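You operate a simulated robot arm through the tools that you are given. There is no shell and no other tool.

You are at the controls of a simulated robot arm. One attempt, no reset.

Task
Swap box Y-67 on the lettered strip for the two boxes waiting in the yellow tray.
Fine: box Y-67 goes to the tray; slide the wide box beside it into its gap, not lifted; the two go on any free places; the other boxes stay. Set down upright: what you pick out, narrow yellow-label box.

Only the result counts: the job must be done as asked and must still hold three seconds after the hand-in. Knocking over, shifting, dropping, spilling or breaking anything else fails it.

Robot
A 6-joint arm with a fingered hand, fixed in place. Base frame: the origin is at the foot of the arm, x ahead of it, y to its left, z up; the work surface is at about z = 780. Readings come in mm, degrees, newtons and seconds.
With the tool pointing down near the work surface it reaches from about 320 to 800 mm from the base axis. Its first joint turns from -115.0 to 115.0 degrees. Payload 4 kg.
Tool frame: the origin (TCP) lies between the finger pads and is the grasp point; the fingertips stand 26 mm ahead of it; z points along the fingers, y is the line along which they close. The gripper opens to 164 mm. The gripper's body begins 73 mm behind the TCP. The gripper is a hand of 5 fingers: y runs from the thumb to the fingers, the wrist lies at [0, 0, -239] in the tool frame.
Orientation is that of the tool frame in the base frame, as [roll, pitch, yaw] about the fixed x, y, z axes, in that order (R = Rz(yaw) Ry(pitch) Rx(roll)). With the fingers straight down and closing along the base's y, the tool's x points along the base's -x, its y along +y and its z along -z.

Tools
- The arm moves only by the tool arm_command. Its argument "plan" is a list that holds one entry, the list of rows, each a list of 6 numbers: the shift along the tool's x, y, z in mm, then the turn, a rotation vector about the tool's x, y, z in rad. In form: [[[dx, dy, dz, rx, ry, rz], ...]]. A call has 1 to 20 rows; each row is the pose to reach, as a shift and turn from the pose commanded when the call began, along the tool's axes at that moment. Rows are played at 5 a second. More than 50 mm and 8.6 degrees between two rows, and nothing of the call is played. Where a pose cannot be reached the arm comes as near as it can. A force on the tool above 40 N (or 10 N above the force at the start of the call, whichever is more), or a blocked arm, ends the call early, and 0.2 s more pass. In this call time passes only in rows, and 0.2 s behind the last. The reply holds the time, the measured pose of the TCP, the force on the tool along the base axes, the opening and the grip force, in the units named above and with some noise, with the torque about the TCP (base axes, N m) and any sound that the robot's microphone picked up.
- Cameras (640 x 400 px; columns grow to the right, rows downward): "scene" is fixed at [219.3, -649.4, 1521.1]; the picture's right is [0.89, -0.47, 0.00], its down [-0.29, -0.55, -0.78] and it looks along [0.36, 0.69, -0.62] (base axes); focal length 351 px, centre (320, 200). "wrist" rides on the gripper at [50, -70, -93] in the tool frame; the picture's right is [0.81, 0.59, 0.00], its down [-0.43, 0.60, -0.68] and it looks along [-0.40, 0.55, 0.74] (tool axes); focal length 270 px, centre (320, 200). There is no depth. A picture from a camera that has moved, and an enlarged one, comes with that camera's place and axes in the base frame and with its lens.
- grab_frame(camera): a new picture of that camera. The clock stands still meanwhile.
- lift_body(by): slides the trunk up (or, below 0, down) by that many mm; the arm rides with it, the base frame stays. It gives what a move gives, with no picture.
- finger_targets(finger1, finger2, finger3, finger4, thumb_bend): sets how far each is bent, from 0 (flat) to 1 (curled in); at 0.3 the hand is open as for a grip, at 0.7 the pads meet at the TCP. One left out holds its place. A second passes; each finger stops where it meets its share of the squeeze, and holds until it gets a number again. It is the only way to open and close the hand. It gives what a move gives, with no picture; readings hold the bend of each and the force on the fingers (four entries, about 0 where the hand has none), thumb and palm.
- inspect(camera, box): a new picture of the part [left, top, right, bottom] of that camera's present view, enlarged. The clock stands still meanwhile.
- finish_job(): hands the job in; it is judged then, once.

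Places have to be worked out from the pictures, the camera data and where the tool is seen. Open the gripper and draw the arm clear of the work before you hand the job in, unless the task says otherwise.

The tools are called as name(argument=value, ...) on one line, values as JSON. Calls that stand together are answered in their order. arm_command: Moves the arm, as the interface text tells. Its arguments: {"type":"object","properties":{"plan":{"type":"array","items":{"type":"array","items":{"type":"array","items":{"type":"number"}}}}},"required":["plan"]} The other tools are called the same way: lift_body (by) slides the trunk up or down; finger_targets (finger1, finger2, finger3, finger4, thumb_bend) moves the fingers one by one; grab_frame (camera) takes a picture; inspect (camera, box) takes an enlarged picture of a part of a camera's view; finish_job () hands the job in.

At the start:

```text
clock: 0.0
tool_pos: [578.2, -150.9, 1059.2]
ee_rot: [-180.0, 0.1, -180.0]
wrist_force: [-0.5, 0.3, 1.0]
moment: [0.0, -0.03, -0.01]
opening: 163.9
grip_force: 0.0
shape: jaw
bend: [0.3, 0.3, 0.3, 0.3, 0.3]
finger forces: [0.0, 0.0, 0.0, 0.1, 0.0, 0.0]
trunk travel left (down, up): [-750.0, 240.0]
```

scene: 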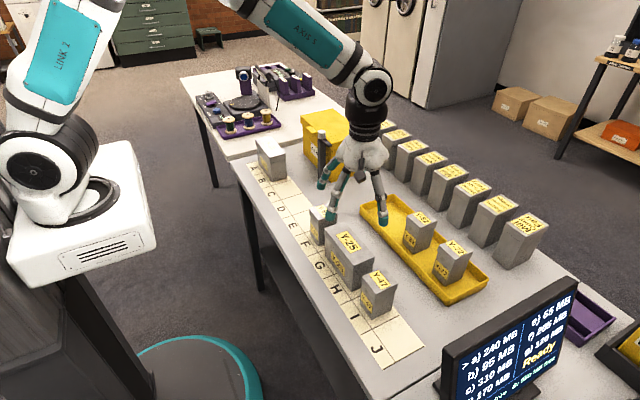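
wrist: 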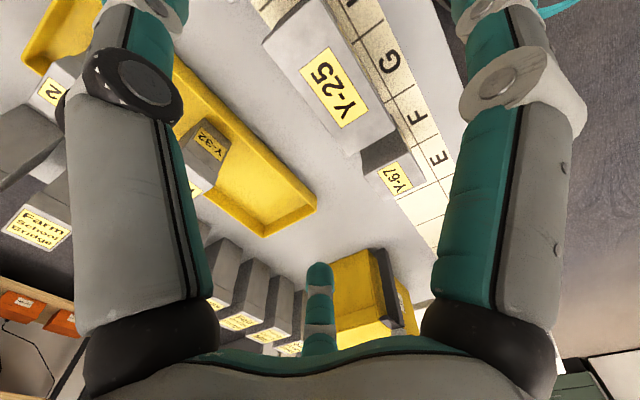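

I'll start by looking closely at the strip and tray in enlarged scene pictures.

inspect(camera="scene", box=[230, 120, 430, 245])

inspect(camera="scene", box=[290, 190, 500, 370])

inspect(camera="wrist", box=[180, 0, 500, 200])

```text
3.20 times, centred on (330, 182) of scene
camera zoom: at [219.3, -649.4, 1521.1], right [0.89, -0.47, 0.0], down [-0.29, -0.55, -0.78], along [0.36, 0.69, -0.62], focal length 1124 px, centre (288, 256)
```

zoom: 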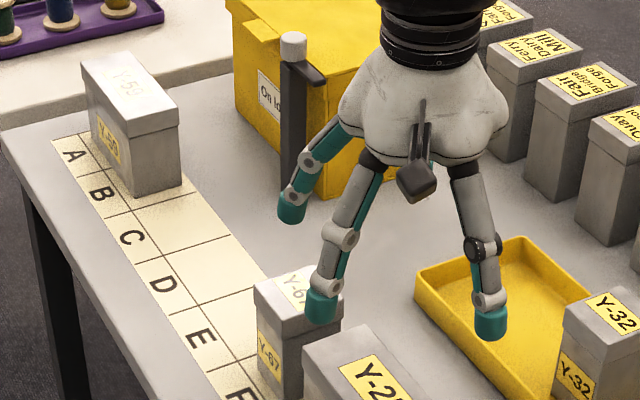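

```text
2.22 times, centred on (395, 280) of scene
camera zoom: at [219.3, -649.4, 1521.1], right [0.89, -0.47, 0.0], down [-0.29, -0.55, -0.78], along [0.36, 0.69, -0.62], focal length 780 px, centre (153, 22)
```

zoom: 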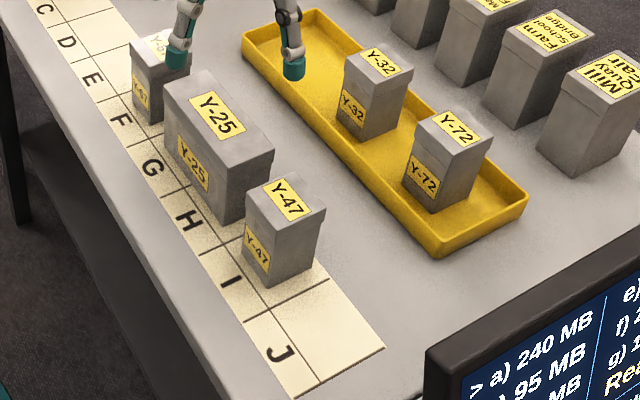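

```text
2.00 times, centred on (340, 100) of wrist
camera zoom: at [526.8, -220.9, 1151.9], right [-0.81, 0.59, 0.0], down [0.43, 0.6, 0.68], along [0.4, 0.55, -0.74], focal length 541 px, centre (280, 400)
```

zoom: 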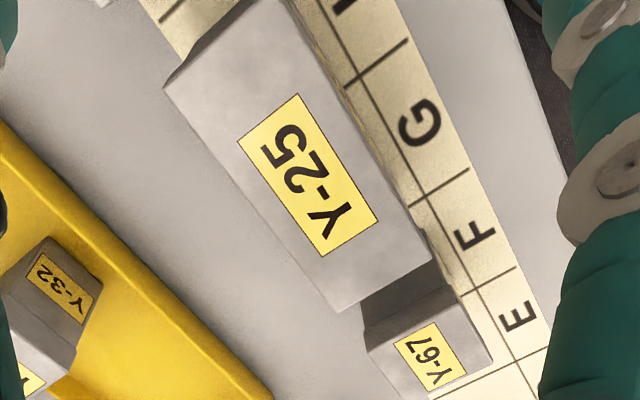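

The strip runs along base y with about 91 mm per place. Y-67 looks to be in F, Y-25 in G–H and Y-47 in I. Next I'll look closer at the hand to see how its fingers lie, and at the boxes' edges.

inspect(camera="scene", box=[300, 120, 400, 240])

inspect(camera="scene", box=[295, 195, 405, 320])

inspect(camera="scene", box=[350, 180, 500, 310])

```text
3.33 times, centred on (350, 180) of scene
camera zoom: at [219.3, -649.4, 1521.1], right [0.89, -0.47, 0.0], down [-0.29, -0.55, -0.78], along [0.36, 0.69, -0.62], focal length 1171 px, centre (220, 267)
```

zoom: 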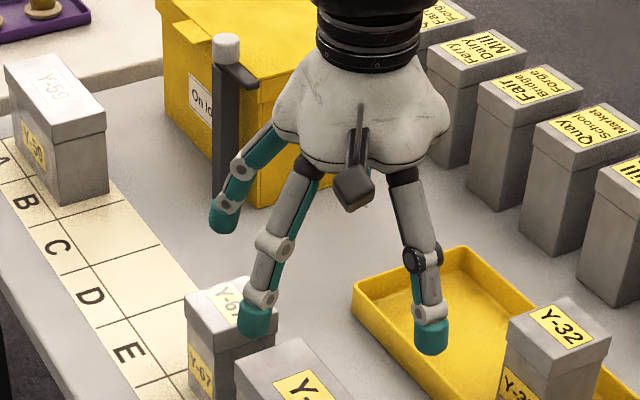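

```text
3.20 times, centred on (350, 258) of scene
camera zoom: at [219.3, -649.4, 1521.1], right [0.89, -0.47, 0.0], down [-0.29, -0.55, -0.78], along [0.36, 0.69, -0.62], focal length 1124 px, centre (224, 16)
```

zoom: 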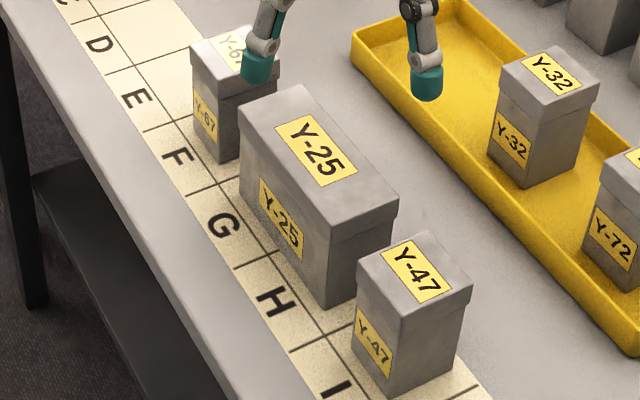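

```text
3.08 times, centred on (425, 245) of scene
camera zoom: at [219.3, -649.4, 1521.1], right [0.89, -0.47, 0.0], down [-0.29, -0.55, -0.78], along [0.36, 0.69, -0.62], focal length 1081 px, centre (-3, 62)
```

zoom: 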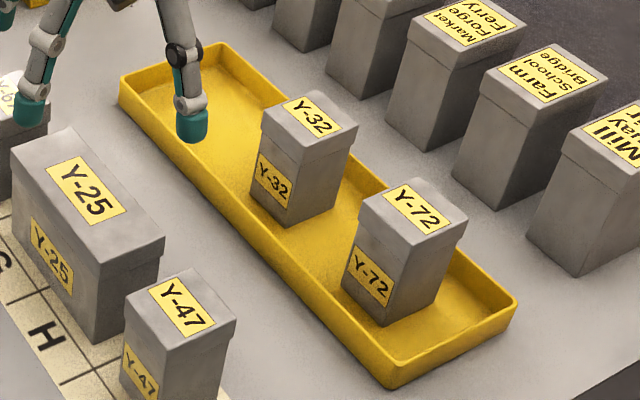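

The hand looks like a radial five-finger one: the thumb on tool −y and the others about 72° apart. I'm well above everything here, so I'll flatten finger 1 to see which finger it is and what "flat" does.

finger_targets(finger1=0.0)

inspect(camera="scene", box=[290, 100, 450, 240])

grab_frame(camera="wrist")

```text
clock: 1.0
tool_pos: [577.7, -150.8, 1058.6]
ee_rot: [-179.9, 0.0, 180.0]
wrist_force: [-0.1, 0.5, 0.7]
moment: [-0.02, -0.01, 0.0]
opening: 109.7
grip_force: 0.0
shape: fingers
bend: [0.01, 0.3, 0.3, 0.3, 0.3]
finger forces: [0.1, 0.0, 0.0, 0.0, 0.0, 0.0]
trunk travel left (down, up): [-750.0, 240.0]
```

```text
2.86 times, centred on (370, 170) of scene
camera zoom: at [219.3, -649.4, 1521.1], right [0.89, -0.47, 0.0], down [-0.29, -0.55, -0.78], along [0.36, 0.69, -0.62], focal length 1004 px, centre (177, 286)
```

zoom: 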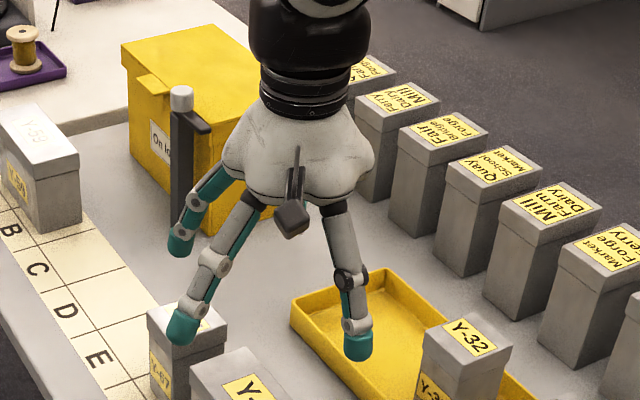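

```text
taken
camera wrist: at [526.8, -220.9, 1151.9], right [-0.81, 0.59, 0.0], down [0.43, 0.6, 0.68], along [0.4, 0.55, -0.74], focal length 270 px, centre (320, 200)
```

wrist: 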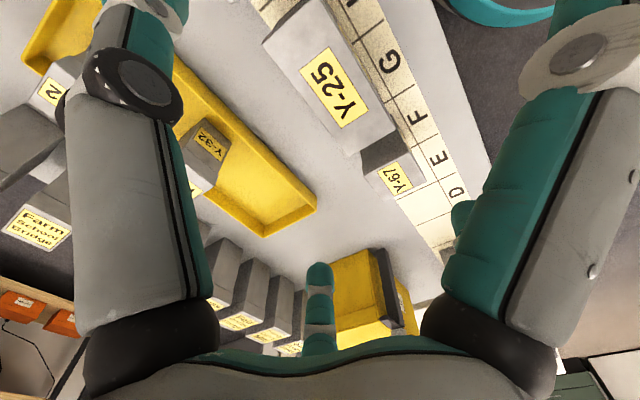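

Finger 1 is the one on tool +x, and "flat" only splays it a bit wider. I'll restore it and half-bend the thumb to see how bend relates to the thumb's radius.

finger_targets(finger1=0.3, thumb_bend=0.5)

inspect(camera="scene", box=[310, 120, 410, 240])

grab_frame(camera="wrist")

```text
clock: 2.0
tool_pos: [579.3, -151.4, 1059.5]
ee_rot: [-180.0, 0.0, 180.0]
wrist_force: [0.1, 0.4, 0.3]
moment: [0.03, 0.0, 0.02]
opening: 74.0
grip_force: 0.0
shape: fingers
bend: [0.3, 0.3, 0.3, 0.3, 0.5]
finger forces: [0.0, 0.1, 0.0, 0.1, 0.0, 0.0]
trunk travel left (down, up): [-750.0, 240.0]
```

```text
3.33 times, centred on (360, 180) of scene
camera zoom: at [219.3, -649.4, 1521.1], right [0.89, -0.47, 0.0], down [-0.29, -0.55, -0.78], along [0.36, 0.69, -0.62], focal length 1171 px, centre (187, 267)
```

zoom: 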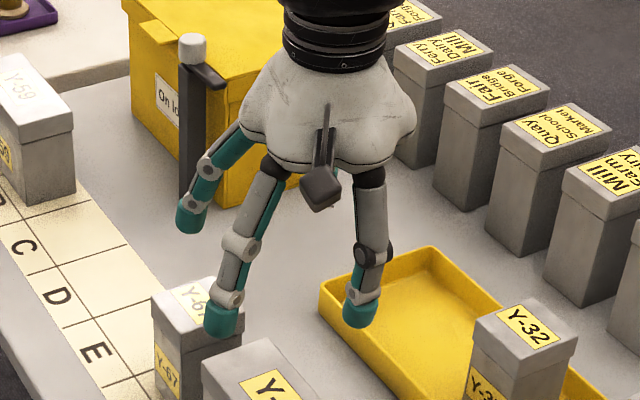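

```text
taken
camera wrist: at [526.8, -220.9, 1151.9], right [-0.81, 0.59, 0.0], down [0.43, 0.6, 0.68], along [0.4, 0.55, -0.74], focal length 270 px, centre (320, 200)
```

wrist: 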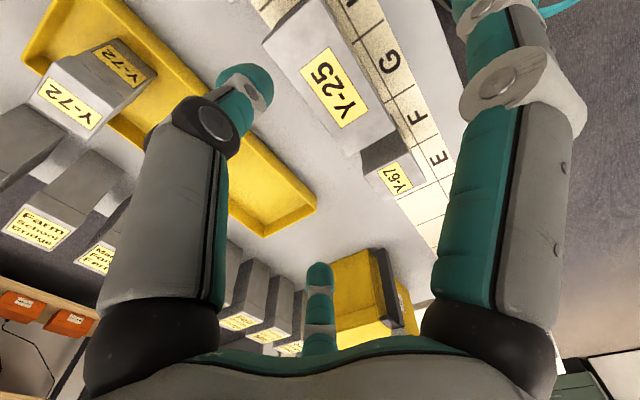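

At bend 0.5 the thumb hangs about straight down, roughly 50 mm off axis. I'll now curl finger 1 fully to see whether a curled finger stays out of the way.

finger_targets(finger1=1.0, thumb_bend=0.55)

inspect(camera="scene", box=[310, 120, 410, 240])

grab_frame(camera="wrist")

```text
clock: 3.0
tool_pos: [578.5, -150.2, 1057.9]
ee_rot: [180.0, 0.0, -180.0]
wrist_force: [-0.1, 0.3, 0.6]
moment: [-0.01, 0.01, 0.0]
opening: 63.6
grip_force: 0.0
shape: fingers
bend: [1.0, 0.3, 0.3, 0.3, 0.55]
finger forces: [0.0, 0.1, 0.0, 0.0, 0.1, 0.0]
trunk travel left (down, up): [-750.0, 240.0]
```

```text
3.33 times, centred on (360, 180) of scene
camera zoom: at [219.3, -649.4, 1521.1], right [0.89, -0.47, 0.0], down [-0.29, -0.55, -0.78], along [0.36, 0.69, -0.62], focal length 1171 px, centre (187, 267)
```

zoom: 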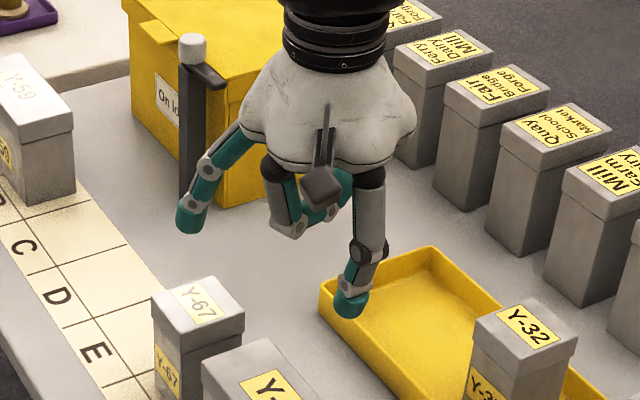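

```text
taken
camera wrist: at [526.8, -220.9, 1151.9], right [-0.81, 0.59, 0.0], down [0.43, 0.6, 0.68], along [0.4, 0.55, -0.74], focal length 270 px, centre (320, 200)
```

wrist: 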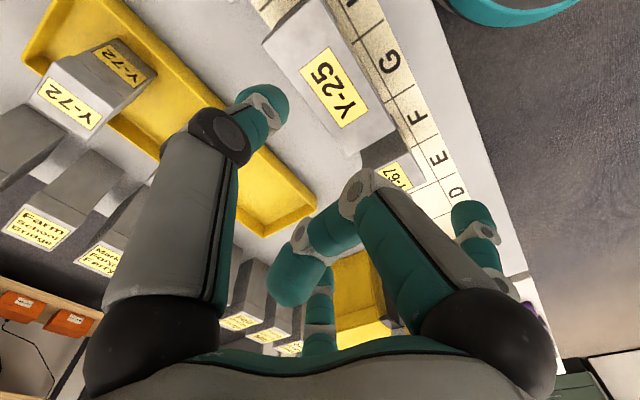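

A curled finger folds under the palm, so curling isn't a good way to get it clear. I'll put the fingers back to an even shape and zoom on Y-67, its neighbours and the tray boxes for sizes.

finger_targets(finger1=0.3, thumb_bend=0.5)

inspect(camera="scene", box=[300, 195, 364, 235])

inspect(camera="scene", box=[310, 220, 406, 280])

inspect(camera="scene", box=[395, 205, 491, 289])

inspect(camera="wrist", box=[0, 0, 320, 200])

inspect(camera="wrist", box=[250, 0, 470, 240])

```text
clock: 4.0
tool_pos: [579.0, -151.0, 1059.3]
ee_rot: [-180.0, 0.1, 180.0]
wrist_force: [0.0, -0.8, 0.5]
moment: [-0.01, 0.0, 0.02]
opening: 73.3
grip_force: 0.1
shape: fingers
bend: [0.3, 0.3, 0.3, 0.3, 0.5]
finger forces: [0.0, 0.0, 0.0, 0.0, 0.0, 0.0]
trunk travel left (down, up): [-750.0, 240.0]
```

```text
10.00 times, centred on (332, 215) of scene
camera zoom: at [219.3, -649.4, 1521.1], right [0.89, -0.47, 0.0], down [-0.29, -0.55, -0.78], along [0.36, 0.69, -0.62], focal length 3512 px, centre (200, 50)
```

zoom: 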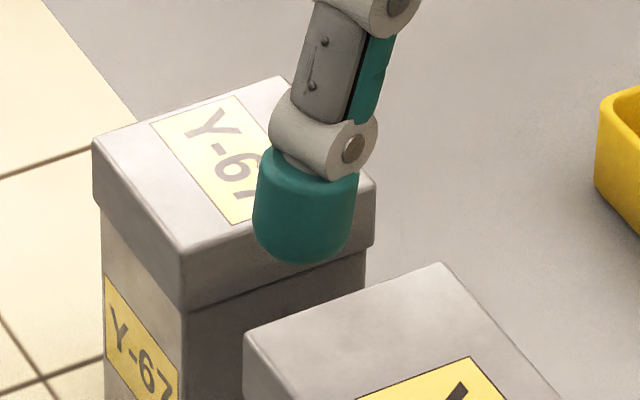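

```text
6.67 times, centred on (358, 250) of scene
camera zoom: at [219.3, -649.4, 1521.1], right [0.89, -0.47, 0.0], down [-0.29, -0.55, -0.78], along [0.36, 0.69, -0.62], focal length 2342 px, centre (67, -133)
```

zoom: 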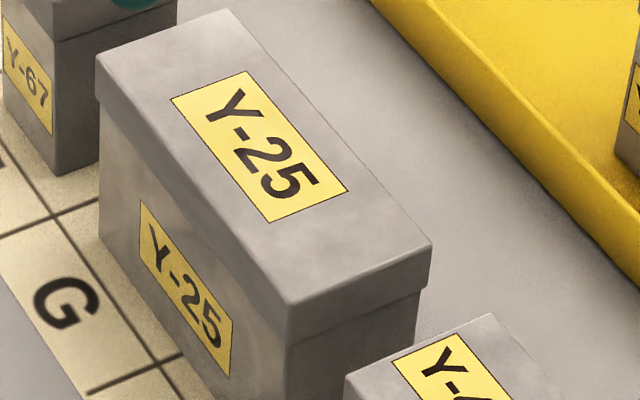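

```text
4.76 times, centred on (443, 247) of scene
camera zoom: at [219.3, -649.4, 1521.1], right [0.89, -0.47, 0.0], down [-0.29, -0.55, -0.78], along [0.36, 0.69, -0.62], focal length 1672 px, centre (-266, -24)
```

zoom: 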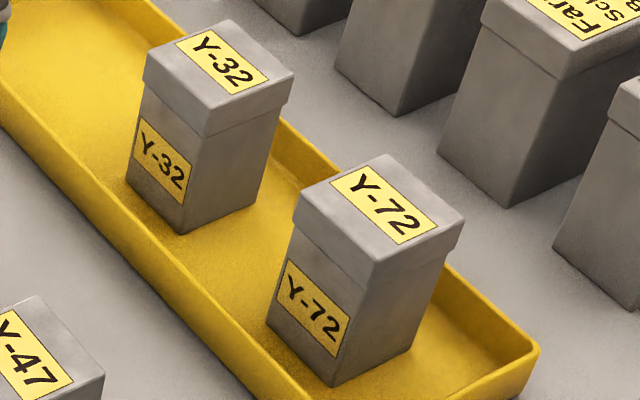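

```text
2.00 times, centred on (160, 100) of wrist
camera zoom: at [526.8, -220.9, 1151.9], right [-0.81, 0.59, 0.0], down [0.43, 0.6, 0.68], along [0.4, 0.55, -0.74], focal length 541 px, centre (640, 400)
```

zoom: 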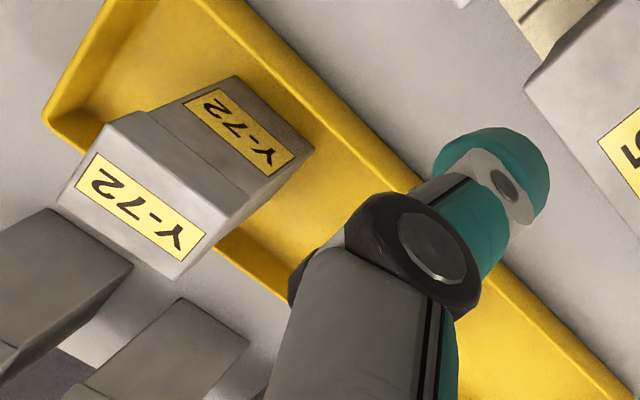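

```text
1.67 times, centred on (360, 120) of wrist
camera zoom: at [526.8, -220.9, 1151.9], right [-0.81, 0.59, 0.0], down [0.43, 0.6, 0.68], along [0.4, 0.55, -0.74], focal length 450 px, centre (253, 333)
```

zoom: 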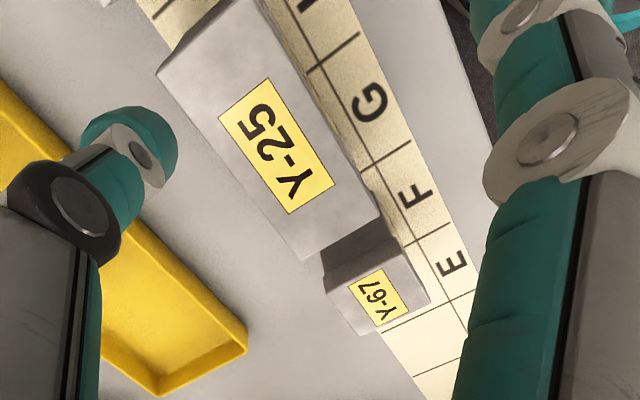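

Lid tops come out around z 885–900, with Y-67 near (575, 8). Next I'll move above Y-67 at a safe height and look with the wrist camera to sharpen the estimates.

arm_command(plan=[[[0, 32, 12, 0, 0, 0], [1, 64, 24, 0, 0, 0], [2, 96, 36, 0, 0, 0], [3, 128, 48, 0, 0, 0], [3, 160, 59, 0, 0, 0]]])

grab_frame(camera="wrist")

inspect(camera="scene", box=[280, 130, 400, 260])

```text
clock: 5.2
tool_pos: [574.2, 10.3, 999.0]
ee_rot: [179.9, 0.0, -179.9]
wrist_force: [0.3, 0.8, 0.6]
moment: [-0.01, 0.0, -0.01]
opening: 73.2
grip_force: 0.1
shape: fingers
bend: [0.3, 0.3, 0.3, 0.3, 0.5]
finger forces: [0.0, 0.0, 0.0, 0.0, 0.1, 0.0]
trunk travel left (down, up): [-750.0, 240.0]
```

```text
taken
camera wrist: at [522.9, -60.1, 1093.0], right [-0.81, 0.59, 0.0], down [0.43, 0.6, 0.68], along [0.4, 0.55, -0.74], focal length 270 px, centre (320, 200)
```

wrist: 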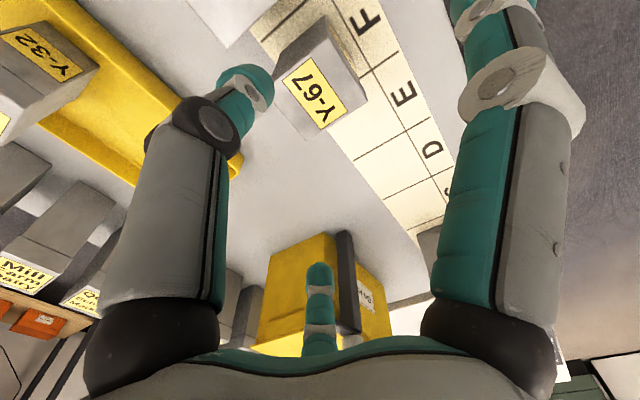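

```text
3.08 times, centred on (340, 195) of scene
camera zoom: at [219.3, -649.4, 1521.1], right [0.89, -0.47, 0.0], down [-0.29, -0.55, -0.78], along [0.36, 0.69, -0.62], focal length 1081 px, centre (258, 215)
```

zoom: 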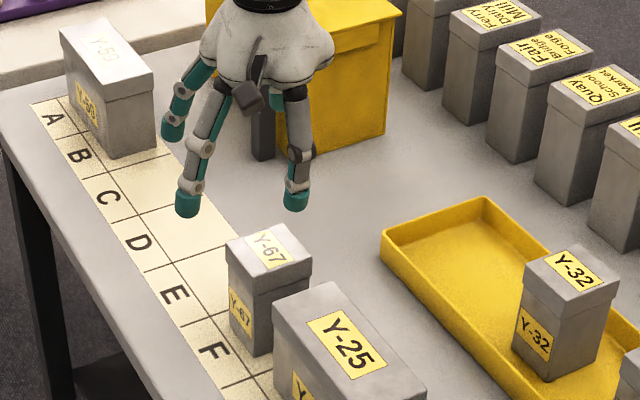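

The wrist view has Y-67's label slightly off from the scene estimate. I'll zoom the wrist view to get the lid edges and strip lines.

inspect(camera="wrist", box=[180, 0, 436, 160])

inspect(camera="wrist", box=[0, 0, 160, 200])

```text
2.50 times, centred on (308, 80) of wrist
camera zoom: at [522.9, -60.1, 1093.0], right [-0.81, 0.59, 0.0], down [0.43, 0.6, 0.68], along [0.4, 0.55, -0.74], focal length 676 px, centre (350, 500)
```

zoom: 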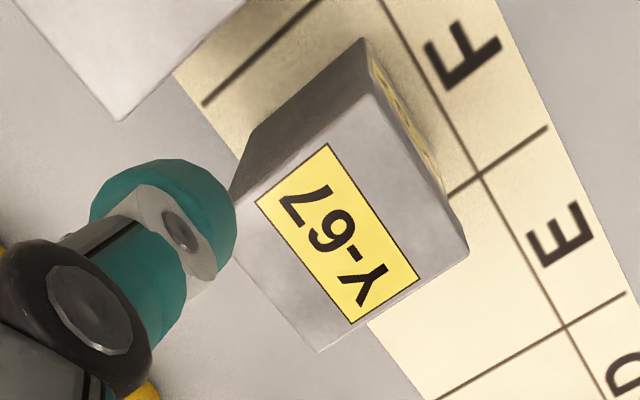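

```text
2.00 times, centred on (80, 100) of wrist
camera zoom: at [522.9, -60.1, 1093.0], right [-0.81, 0.59, 0.0], down [0.43, 0.6, 0.68], along [0.4, 0.55, -0.74], focal length 541 px, centre (800, 400)
```

zoom: 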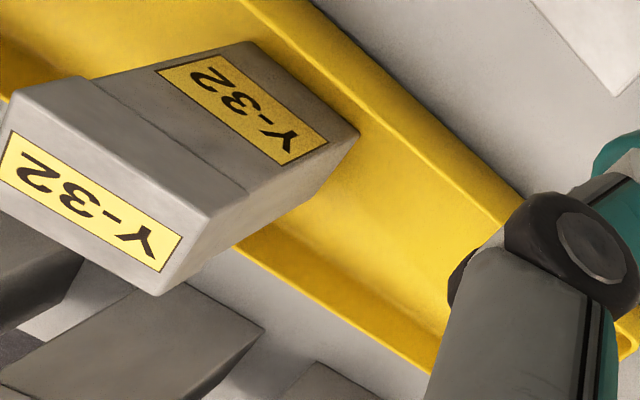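

Y-67's lid spans about x 543–604 and y −21 to 33, with Y-25's lid edge near y −58. The thumb has to enter that gap, so I'll bend it a little more and re-measure it from the wrist camera.

finger_targets(thumb_bend=0.55)

inspect(camera="wrist", box=[120, 0, 376, 160])

inspect(camera="scene", box=[310, 120, 374, 200])

```text
clock: 6.2
tool_pos: [574.5, 9.9, 999.5]
ee_rot: [-180.0, 0.0, -180.0]
wrist_force: [0.4, 0.5, 0.3]
moment: [-0.02, 0.01, -0.01]
opening: 71.4
grip_force: 0.1
shape: fingers
bend: [0.3, 0.3, 0.3, 0.3, 0.55]
finger forces: [0.1, 0.0, 0.0, 0.0, 0.1, 0.0]
trunk travel left (down, up): [-750.0, 240.0]
```

```text
2.50 times, centred on (248, 80) of wrist
camera zoom: at [522.8, -61.0, 1093.3], right [-0.81, 0.59, 0.0], down [0.43, 0.6, 0.68], along [0.4, 0.55, -0.74], focal length 676 px, centre (500, 500)
```

zoom: 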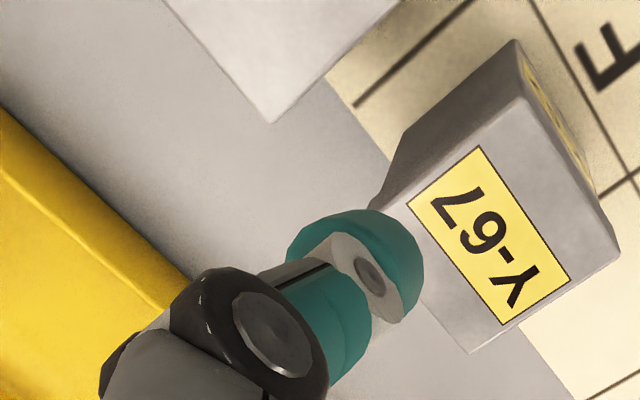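

```text
5.00 times, centred on (342, 160) of scene
camera zoom: at [219.3, -649.4, 1521.1], right [0.89, -0.47, 0.0], down [-0.29, -0.55, -0.78], along [0.36, 0.69, -0.62], focal length 1756 px, centre (210, 400)
```

zoom: 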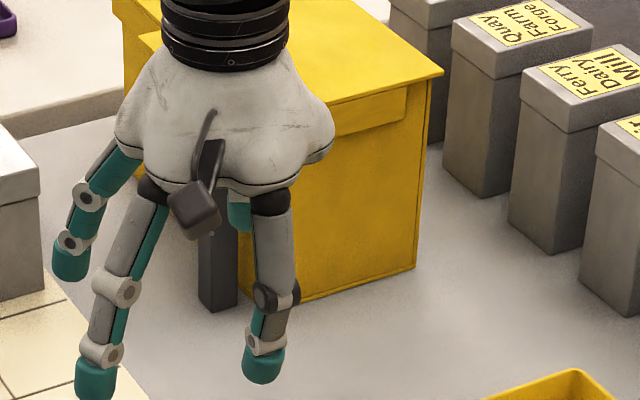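

At bend 0.52–0.55 the thumb clears both lids by several mm. I'll set it to 0.52 and go down to TCP z ≈ 900, so the tips sit just above the lids, then check.

finger_targets(thumb_bend=0.52)

arm_command(plan=[[[0, -0.5, 35, 0, 0, 0], [0.5, -1, 70, 0, 0, 0], [0.5, -1, 97, 0, 0, 0]]])

inspect(camera="wrist", box=[160, 0, 480, 200])

inspect(camera="scene", box=[290, 150, 390, 250])

```text
clock: 7.2
tool_pos: [575.4, 9.8, 999.2]
ee_rot: [-179.9, 0.0, 180.0]
wrist_force: [-0.5, 0.6, -0.3]
moment: [-0.01, -0.02, 0.02]
opening: 72.3
grip_force: 0.1
shape: fingers
bend: [0.3, 0.3, 0.3, 0.3, 0.52]
finger forces: [0.1, 0.1, 0.0, 0.1, 0.0, 0.0]
trunk travel left (down, up): [-750.0, 240.0]
```

```text
clock: 8.0
tool_pos: [575.1, 7.4, 902.5]
ee_rot: [180.0, 0.0, 180.0]
wrist_force: [-0.1, -0.4, 0.3]
moment: [0.01, 0.01, 0.01]
opening: 72.3
grip_force: 0.0
shape: fingers
bend: [0.3, 0.3, 0.3, 0.3, 0.52]
finger forces: [0.1, 0.0, 0.0, 0.0, 0.0, 0.1]
trunk travel left (down, up): [-750.0, 240.0]
```

```text
2.00 times, centred on (320, 100) of wrist
camera zoom: at [523.9, -62.1, 995.4], right [-0.81, 0.59, 0.0], down [0.43, 0.6, 0.68], along [0.4, 0.55, -0.74], focal length 541 px, centre (320, 400)
```

zoom: 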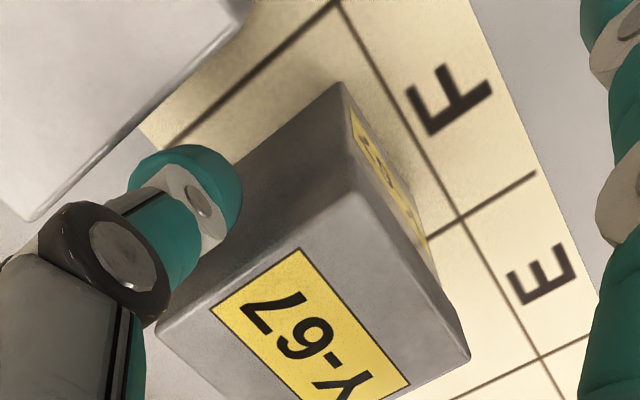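

```text
4.00 times, centred on (340, 200) of scene
camera zoom: at [219.3, -649.4, 1521.1], right [0.89, -0.47, 0.0], down [-0.29, -0.55, -0.78], along [0.36, 0.69, -0.62], focal length 1405 px, centre (240, 200)
```

zoom: 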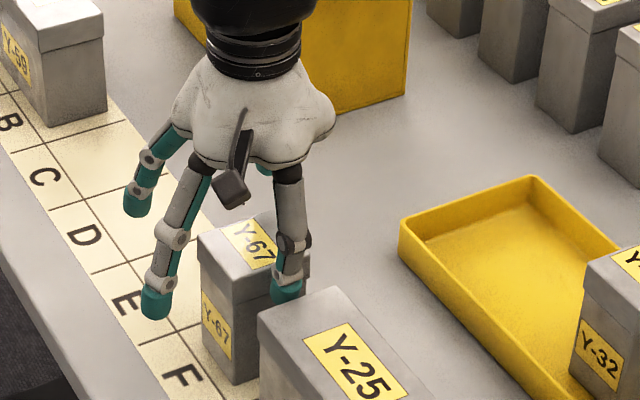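

The thumb is lined up with the gap and the lid measurements agree (top ≈ 880, centre y ≈ 6). I'll descend to TCP z ≈ 850 so the tips meet the body below the lid.

arm_command(plan=[[[0, 0, 13, 0, 0, 0], [0, 0, 26, 0, 0, 0], [0, 0, 39, 0, 0, 0], [0, 0, 52, 0, 0, 0]]])

inspect(camera="wrist", box=[100, 0, 420, 300])

inspect(camera="scene", box=[290, 150, 390, 250])

```text
clock: 9.0
tool_pos: [576.4, 8.3, 849.1]
ee_rot: [-180.0, 0.0, -179.9]
wrist_force: [-0.2, 1.9, -0.6]
moment: [0.01, 0.01, 0.03]
opening: 72.2
grip_force: 0.4
shape: fingers
bend: [0.3, 0.3, 0.3, 0.3, 0.52]
finger forces: [0.0, 0.0, 0.1, 0.0, 1.6, 0.0]
trunk travel left (down, up): [-750.0, 240.0]
```

```text
1.33 times, centred on (260, 150) of wrist
camera zoom: at [525.0, -61.6, 942.9], right [-0.81, 0.59, 0.0], down [0.43, 0.6, 0.68], along [0.4, 0.55, -0.74], focal length 360 px, centre (400, 267)
```

zoom: 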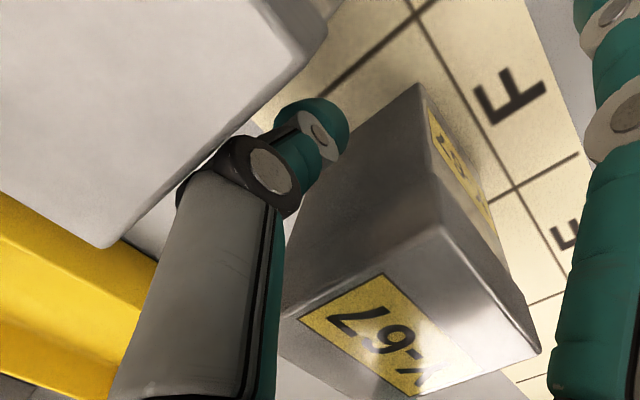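

```text
4.00 times, centred on (340, 200) of scene
camera zoom: at [219.3, -649.4, 1521.1], right [0.89, -0.47, 0.0], down [-0.29, -0.55, -0.78], along [0.36, 0.69, -0.62], focal length 1405 px, centre (240, 200)
```

zoom: 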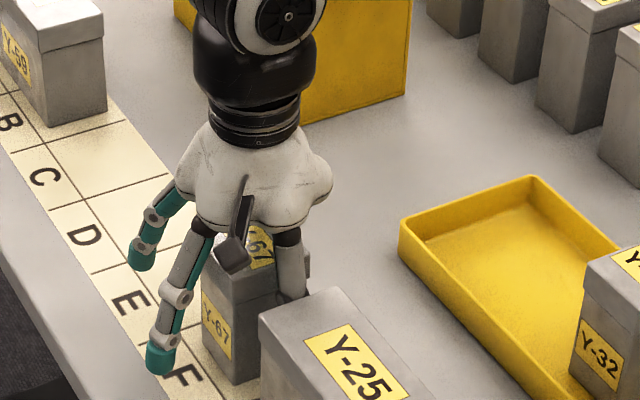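

The thumb reads 1.6 N with +y force, so its knuckle is brushing Y-25's lid. I'll ease the hand 3 mm toward +y and bring the other fingers in near the box.

arm_command(plan=[[[0.5, 3, 0, 0, 0, 0]]])

finger_targets(finger1=0.5, finger2=0.5, finger3=0.5, finger4=0.5, thumb_bend=0.55)

inspect(camera="wrist", box=[100, 0, 420, 300])

inspect(camera="scene", box=[290, 170, 390, 270])

```text
clock: 9.4
tool_pos: [574.4, 9.8, 850.8]
ee_rot: [-179.8, 0.0, -179.9]
wrist_force: [0.9, 0.7, 0.1]
moment: [0.02, 0.02, 0.01]
opening: 72.2
grip_force: 0.0
shape: fingers
bend: [0.3, 0.3, 0.3, 0.3, 0.52]
finger forces: [0.0, 0.0, 0.1, 0.1, 0.0, 0.0]
trunk travel left (down, up): [-750.0, 240.0]
```

```text
clock: 10.4
tool_pos: [575.7, 11.0, 849.7]
ee_rot: [180.0, 0.0, 180.0]
wrist_force: [0.5, -0.1, 0.0]
moment: [-0.01, -0.01, 0.03]
opening: 37.7
grip_force: 0.5
shape: fingers
bend: [0.5, 0.5, 0.5, 0.5, 0.55]
finger forces: [0.1, 0.0, 0.0, 0.1, 0.8, 0.1]
trunk travel left (down, up): [-750.0, 240.0]
```

```text
1.33 times, centred on (260, 150) of wrist
camera zoom: at [523.6, -58.8, 943.7], right [-0.81, 0.59, 0.0], down [0.43, 0.6, 0.68], along [0.4, 0.55, -0.74], focal length 360 px, centre (400, 267)
```

zoom: 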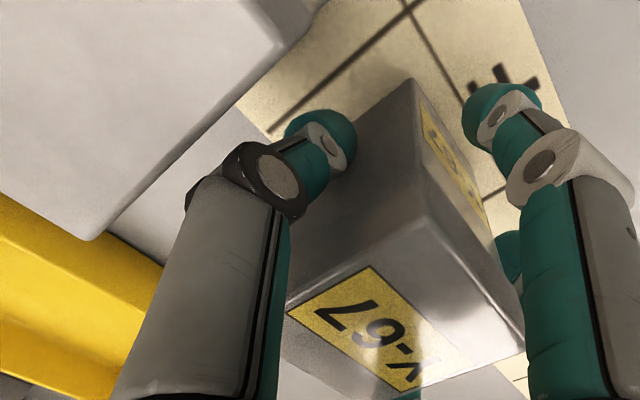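

```text
4.00 times, centred on (340, 220) of scene
camera zoom: at [219.3, -649.4, 1521.1], right [0.89, -0.47, 0.0], down [-0.29, -0.55, -0.78], along [0.36, 0.69, -0.62], focal length 1405 px, centre (240, 120)
```

zoom: 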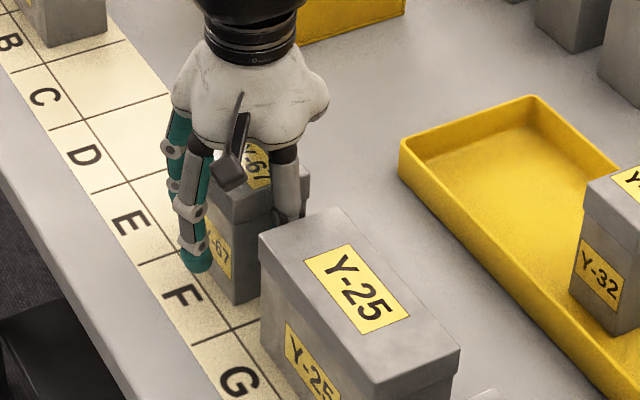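

The thumb is just touching Y-67 and the other fingers surround it. Now I'll close all the fingers on the body.

finger_targets(finger1=0.7, finger2=0.7, finger3=0.7, finger4=0.7, thumb_bend=0.7)

inspect(camera="wrist", box=[100, 0, 420, 300])

inspect(camera="scene", box=[290, 170, 390, 270])

```text
clock: 11.4
tool_pos: [575.4, 11.1, 850.0]
ee_rot: [180.0, 0.0, -179.9]
wrist_force: [-0.2, -1.8, 2.8]
moment: [-0.01, -0.03, -0.01]
opening: 25.0
grip_force: 25.4
shape: fingers
bend: [0.57, 0.55, 0.55, 0.57, 0.61]
finger forces: [8.4, 8.8, 8.7, 8.5, 15.7, 0.0]
trunk travel left (down, up): [-750.0, 240.0]
```

```text
1.33 times, centred on (260, 150) of wrist
camera zoom: at [523.6, -58.9, 943.8], right [-0.81, 0.59, 0.0], down [0.43, 0.6, 0.68], along [0.4, 0.55, -0.74], focal length 360 px, centre (400, 267)
```

zoom: 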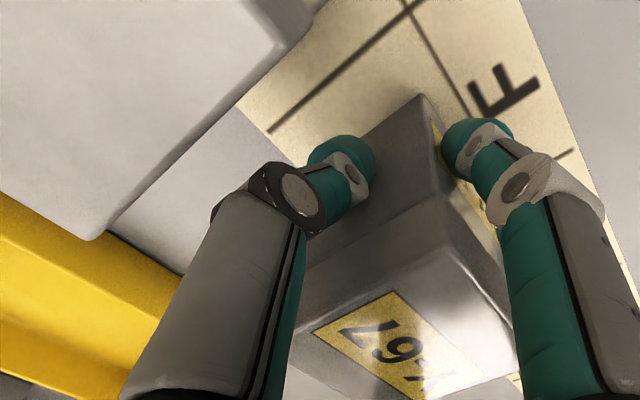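

```text
4.00 times, centred on (340, 220) of scene
camera zoom: at [219.3, -649.4, 1521.1], right [0.89, -0.47, 0.0], down [-0.29, -0.55, -0.78], along [0.36, 0.69, -0.62], focal length 1405 px, centre (240, 120)
```

zoom: 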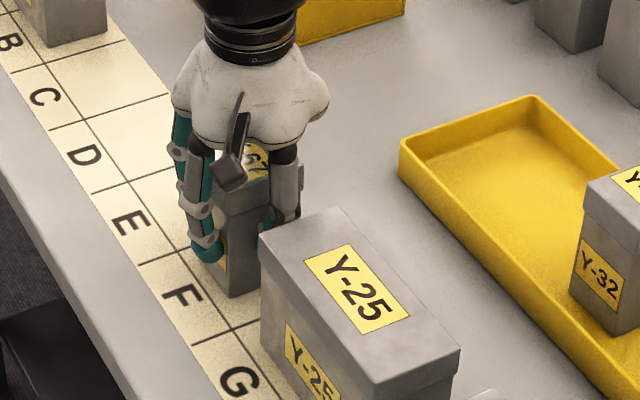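

The grip is firm at about 25 N and the box sits centred. I'll lift straight up in small steps.

arm_command(plan=[[[0, 0, -6, 0, 0, 0], [0, 0, -15, 0, 0, 0], [0, 0, -30, 0, 0, 0], [0, 0, -50, 0, 0, 0], [0, 0, -70, 0, 0, 0], [0, 0, -90, 0, 0, 0], [0, 0, -110, 0, 0, 0], [0, 0, -125, 0, 0, 0], [0, 0, -130, 0, 0, 0]]])

grab_frame(camera="scene")

grab_frame(camera="wrist")

```text
clock: 13.4
tool_pos: [575.1, 12.9, 979.8]
ee_rot: [180.0, 0.0, 180.0]
wrist_force: [-0.2, 0.3, -2.6]
moment: [-0.02, -0.03, -0.02]
opening: 25.1
grip_force: 24.7
shape: fingers
bend: [0.57, 0.55, 0.55, 0.57, 0.61]
finger forces: [8.2, 9.0, 9.0, 8.5, 15.1, 0.0]
trunk travel left (down, up): [-750.0, 240.0]
```

```text
taken
```

scene: 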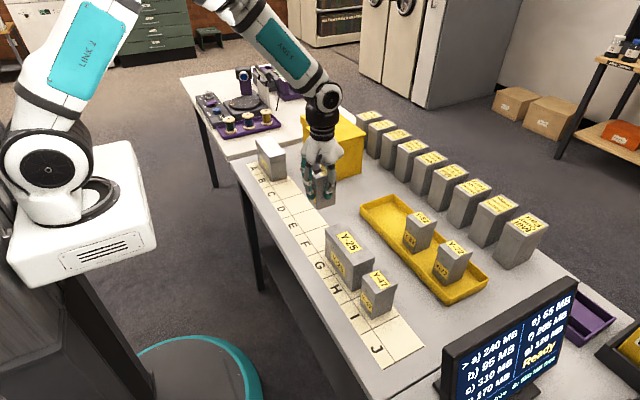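

```text
taken
camera wrist: at [522.9, -57.8, 1073.8], right [-0.81, 0.59, 0.0], down [0.43, 0.6, 0.68], along [0.4, 0.55, -0.74], focal length 270 px, centre (320, 200)
```

wrist: 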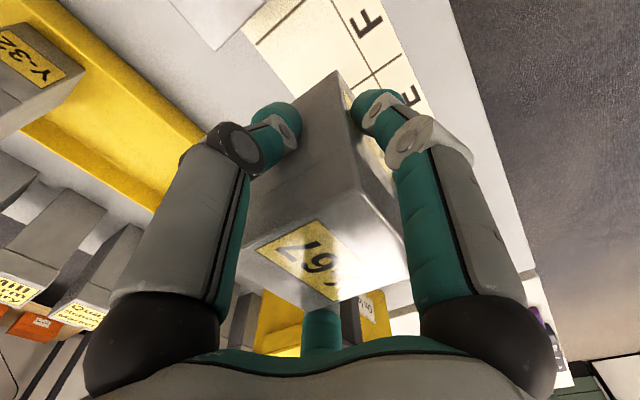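

Y-67 is held securely at about 0.3 kg, with the lid on. I'll carry it at this height over the free +y part of the tray, around (792, −25).

arm_command(plan=[[[-20, -4, 0, 0, 0, 0], [-45, -8, 0, 0, 0, 0], [-70, -12, 0, 0, 0, 0], [-95, -16, 0, 0, 0, 0], [-120, -20, 0, 0, 0, 0], [-145, -24, 0, 0, 0, 0], [-170, -28, 0, 0, 0, 0], [-195, -32, 0, 0, 0, 0], [-210, -35, 0, 0, 0, 0], [-217, -37, 0, 0, 0, 0]]])

grab_frame(camera="scene")

grab_frame(camera="wrist")

```text
clock: 15.6
tool_pos: [791.7, -27.3, 979.2]
ee_rot: [180.0, 0.0, -179.9]
wrist_force: [0.1, -1.0, -2.5]
moment: [0.01, -0.02, -0.01]
opening: 25.0
grip_force: 24.3
shape: fingers
bend: [0.57, 0.55, 0.55, 0.57, 0.61]
finger forces: [8.4, 8.9, 8.9, 8.3, 15.1, 0.0]
trunk travel left (down, up): [-750.0, 240.0]
```

```text
taken
```

scene: 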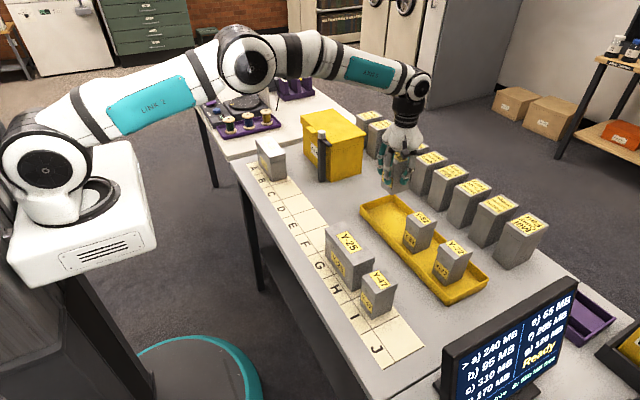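

```text
taken
camera wrist: at [740.4, -96.8, 1072.8], right [-0.81, 0.59, 0.0], down [0.43, 0.6, 0.68], along [0.4, 0.55, -0.74], focal length 270 px, centre (320, 200)
```

wrist: 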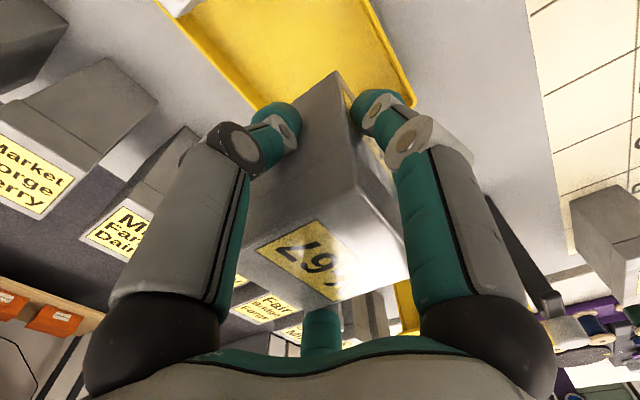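

The tray's +y end is at about (729–862, 45), so this spot is well inside it. I'll lower to just above the tray floor.

arm_command(plan=[[[0, 0, 20, 0, 0, 0], [0, 0, 45, 0, 0, 0], [0, 0, 70, 0, 0, 0], [0, 0, 90, 0, 0, 0], [0, 0, 105, 0, 0, 0], [0, 0, 115, 0, 0, 0], [0, 0, 120, 0, 0, 0]]])

inspect(camera="scene", box=[350, 140, 450, 240])

grab_frame(camera="wrist")

```text
clock: 17.2
tool_pos: [791.2, -25.3, 857.9]
ee_rot: [-180.0, 0.1, 180.0]
wrist_force: [-0.8, -0.1, -2.4]
moment: [-0.02, -0.01, 0.03]
opening: 25.4
grip_force: 25.0
shape: fingers
bend: [0.57, 0.55, 0.55, 0.57, 0.61]
finger forces: [8.3, 8.9, 8.8, 8.3, 15.0, 0.1]
trunk travel left (down, up): [-750.0, 240.0]
```

```text
4.00 times, centred on (400, 190) of scene
camera zoom: at [219.3, -649.4, 1521.1], right [0.89, -0.47, 0.0], down [-0.29, -0.55, -0.78], along [0.36, 0.69, -0.62], focal length 1405 px, centre (0, 240)
```

zoom: 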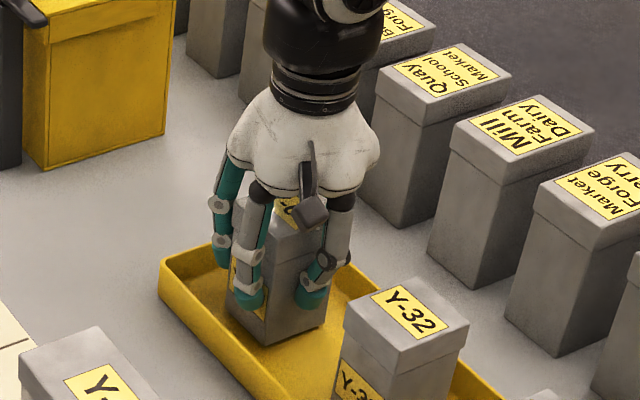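

```text
taken
camera wrist: at [739.4, -95.9, 952.3], right [-0.81, 0.59, 0.0], down [0.43, 0.6, 0.68], along [0.4, 0.55, -0.74], focal length 270 px, centre (320, 200)
```

wrist: 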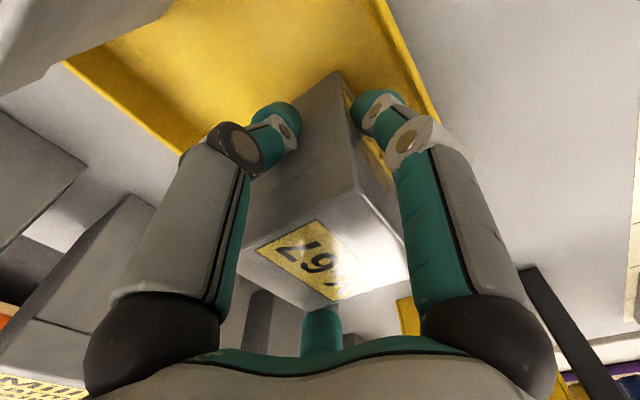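

The box is a few mm above the tray floor. I'll lower in small steps while watching the vertical force.

arm_command(plan=[[[0, 0, 1.5, 0, 0, 0], [0, 0, 3, 0, 0, 0]]])

arm_command(plan=[[[0, 0, 1, 0, 0, 0], [0, 0, 2, 0, 0, 0]]])

```text
clock: 17.8
tool_pos: [792.3, -26.0, 858.2]
ee_rot: [-180.0, 0.0, -179.9]
wrist_force: [-0.4, -0.2, -2.6]
moment: [-0.01, 0.02, -0.02]
opening: 25.0
grip_force: 25.3
shape: fingers
bend: [0.57, 0.55, 0.55, 0.57, 0.61]
finger forces: [8.4, 9.0, 8.9, 8.4, 15.1, 0.0]
trunk travel left (down, up): [-750.0, 240.0]
```

```text
clock: 18.4
tool_pos: [792.5, -25.8, 855.4]
ee_rot: [180.0, 0.1, 180.0]
wrist_force: [0.3, -0.8, -2.7]
moment: [0.01, 0.02, -0.01]
opening: 25.3
grip_force: 24.5
shape: fingers
bend: [0.57, 0.55, 0.55, 0.57, 0.61]
finger forces: [8.3, 9.1, 8.9, 8.3, 14.9, 0.0]
trunk travel left (down, up): [-750.0, 240.0]
```

There's no contact yet: the force still equals the hanging weight. I'll keep lowering in small steps.

arm_command(plan=[[[0, 0, 0.8, 0, 0, 0], [0, 0, 1.5, 0, 0, 0]]])

arm_command(plan=[[[0, 0, 0.8, 0, 0, 0], [0, 0, 1.5, 0, 0, 0]]])

```text
clock: 19.0
tool_pos: [791.8, -26.4, 856.0]
ee_rot: [180.0, 0.1, 179.9]
wrist_force: [0.0, -0.8, 3.0]
moment: [0.05, 0.06, 0.01]
opening: 25.3
grip_force: 25.2
shape: fingers
bend: [0.57, 0.55, 0.55, 0.57, 0.61]
finger forces: [8.5, 8.7, 8.7, 8.4, 15.4, 0.0]
trunk travel left (down, up): [-750.0, 240.0]
```

```text
clock: 19.6
tool_pos: [791.7, -27.1, 854.5]
ee_rot: [-180.0, 0.2, -180.0]
wrist_force: [0.9, -3.1, 9.3]
moment: [0.17, 0.02, 0.0]
opening: 25.1
grip_force: 25.4
shape: fingers
bend: [0.57, 0.55, 0.55, 0.57, 0.61]
finger forces: [8.3, 8.7, 8.5, 8.9, 16.3, 0.0]
trunk travel left (down, up): [-750.0, 240.0]
```

It's touched down with about 9 N upward. I'll ease up a hair and open the fingers partway.

arm_command(plan=[[[0, 0, -1, 0, 0, 0]]])

finger_targets(finger1=0.45, finger2=0.45, finger3=0.45, finger4=0.45, thumb_bend=0.45)

grab_frame(camera="wrist")

inspect(camera="scene", box=[350, 140, 450, 240])

```text
clock: 20.0
tool_pos: [792.5, -27.0, 854.0]
ee_rot: [180.0, 0.0, -179.9]
wrist_force: [0.8, -3.5, 9.6]
moment: [0.14, -0.02, 0.01]
opening: 25.2
grip_force: 25.6
shape: fingers
bend: [0.57, 0.55, 0.55, 0.57, 0.61]
finger forces: [8.4, 8.7, 8.3, 9.0, 16.4, 0.1]
trunk travel left (down, up): [-750.0, 240.0]
```

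```text
clock: 21.0
tool_pos: [790.9, -24.6, 852.3]
ee_rot: [180.0, 0.0, 179.9]
wrist_force: [0.6, 0.3, -0.2]
moment: [-0.03, 0.0, -0.02]
opening: 54.7
grip_force: 0.0
shape: fingers
bend: [0.45, 0.45, 0.45, 0.45, 0.45]
finger forces: [0.0, 0.0, 0.0, 0.0, 0.0, 0.0]
trunk travel left (down, up): [-750.0, 240.0]
```

```text
taken
camera wrist: at [740.4, -95.7, 946.6], right [-0.81, 0.59, 0.0], down [0.43, 0.6, 0.68], along [0.4, 0.55, -0.74], focal length 270 px, centre (320, 200)
```

wrist: 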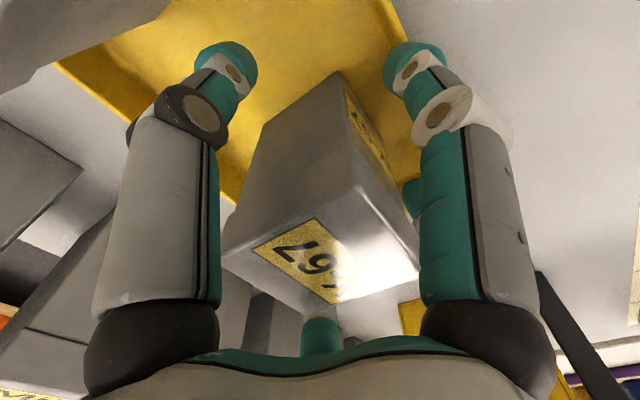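

```text
4.00 times, centred on (400, 190) of scene
camera zoom: at [219.3, -649.4, 1521.1], right [0.89, -0.47, 0.0], down [-0.29, -0.55, -0.78], along [0.36, 0.69, -0.62], focal length 1405 px, centre (0, 240)
```

zoom: 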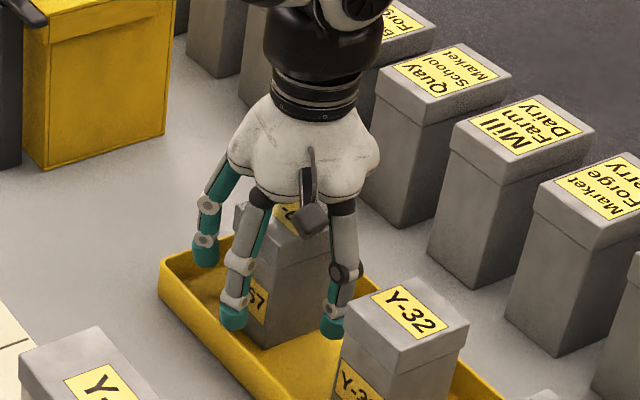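

Y-67 stands upright in the tray and the fingers are clear. I'll rise straight up.

arm_command(plan=[[[0, 0, -15, 0, 0, 0], [0, 0, -40, 0, 0, 0], [0, 0, -70, 0, 0, 0], [0, 0, -100, 0, 0, 0], [0, 0, -140, 0, 0, 0]]])

grab_frame(camera="scene")

grab_frame(camera="wrist")

```text
clock: 22.2
tool_pos: [791.5, -25.7, 995.5]
ee_rot: [180.0, 0.0, -179.9]
wrist_force: [0.1, 0.2, -0.4]
moment: [0.01, -0.03, 0.02]
opening: 54.4
grip_force: 0.0
shape: fingers
bend: [0.45, 0.45, 0.45, 0.45, 0.45]
finger forces: [0.0, 0.0, 0.1, 0.0, 0.0, 0.0]
trunk travel left (down, up): [-750.0, 240.0]
```

```text
taken
```

scene: 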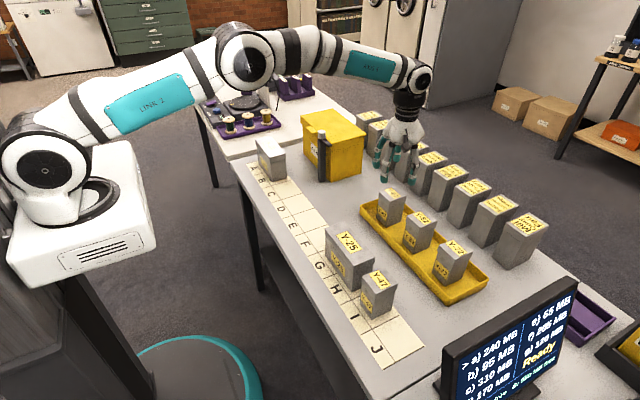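

```text
taken
camera wrist: at [741.0, -95.9, 1089.3], right [-0.81, 0.59, 0.0], down [0.43, 0.6, 0.68], along [0.4, 0.55, -0.74], focal length 270 px, centre (320, 200)
```

wrist: 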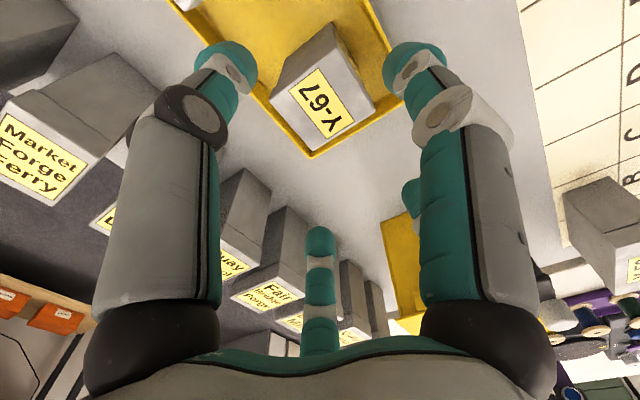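

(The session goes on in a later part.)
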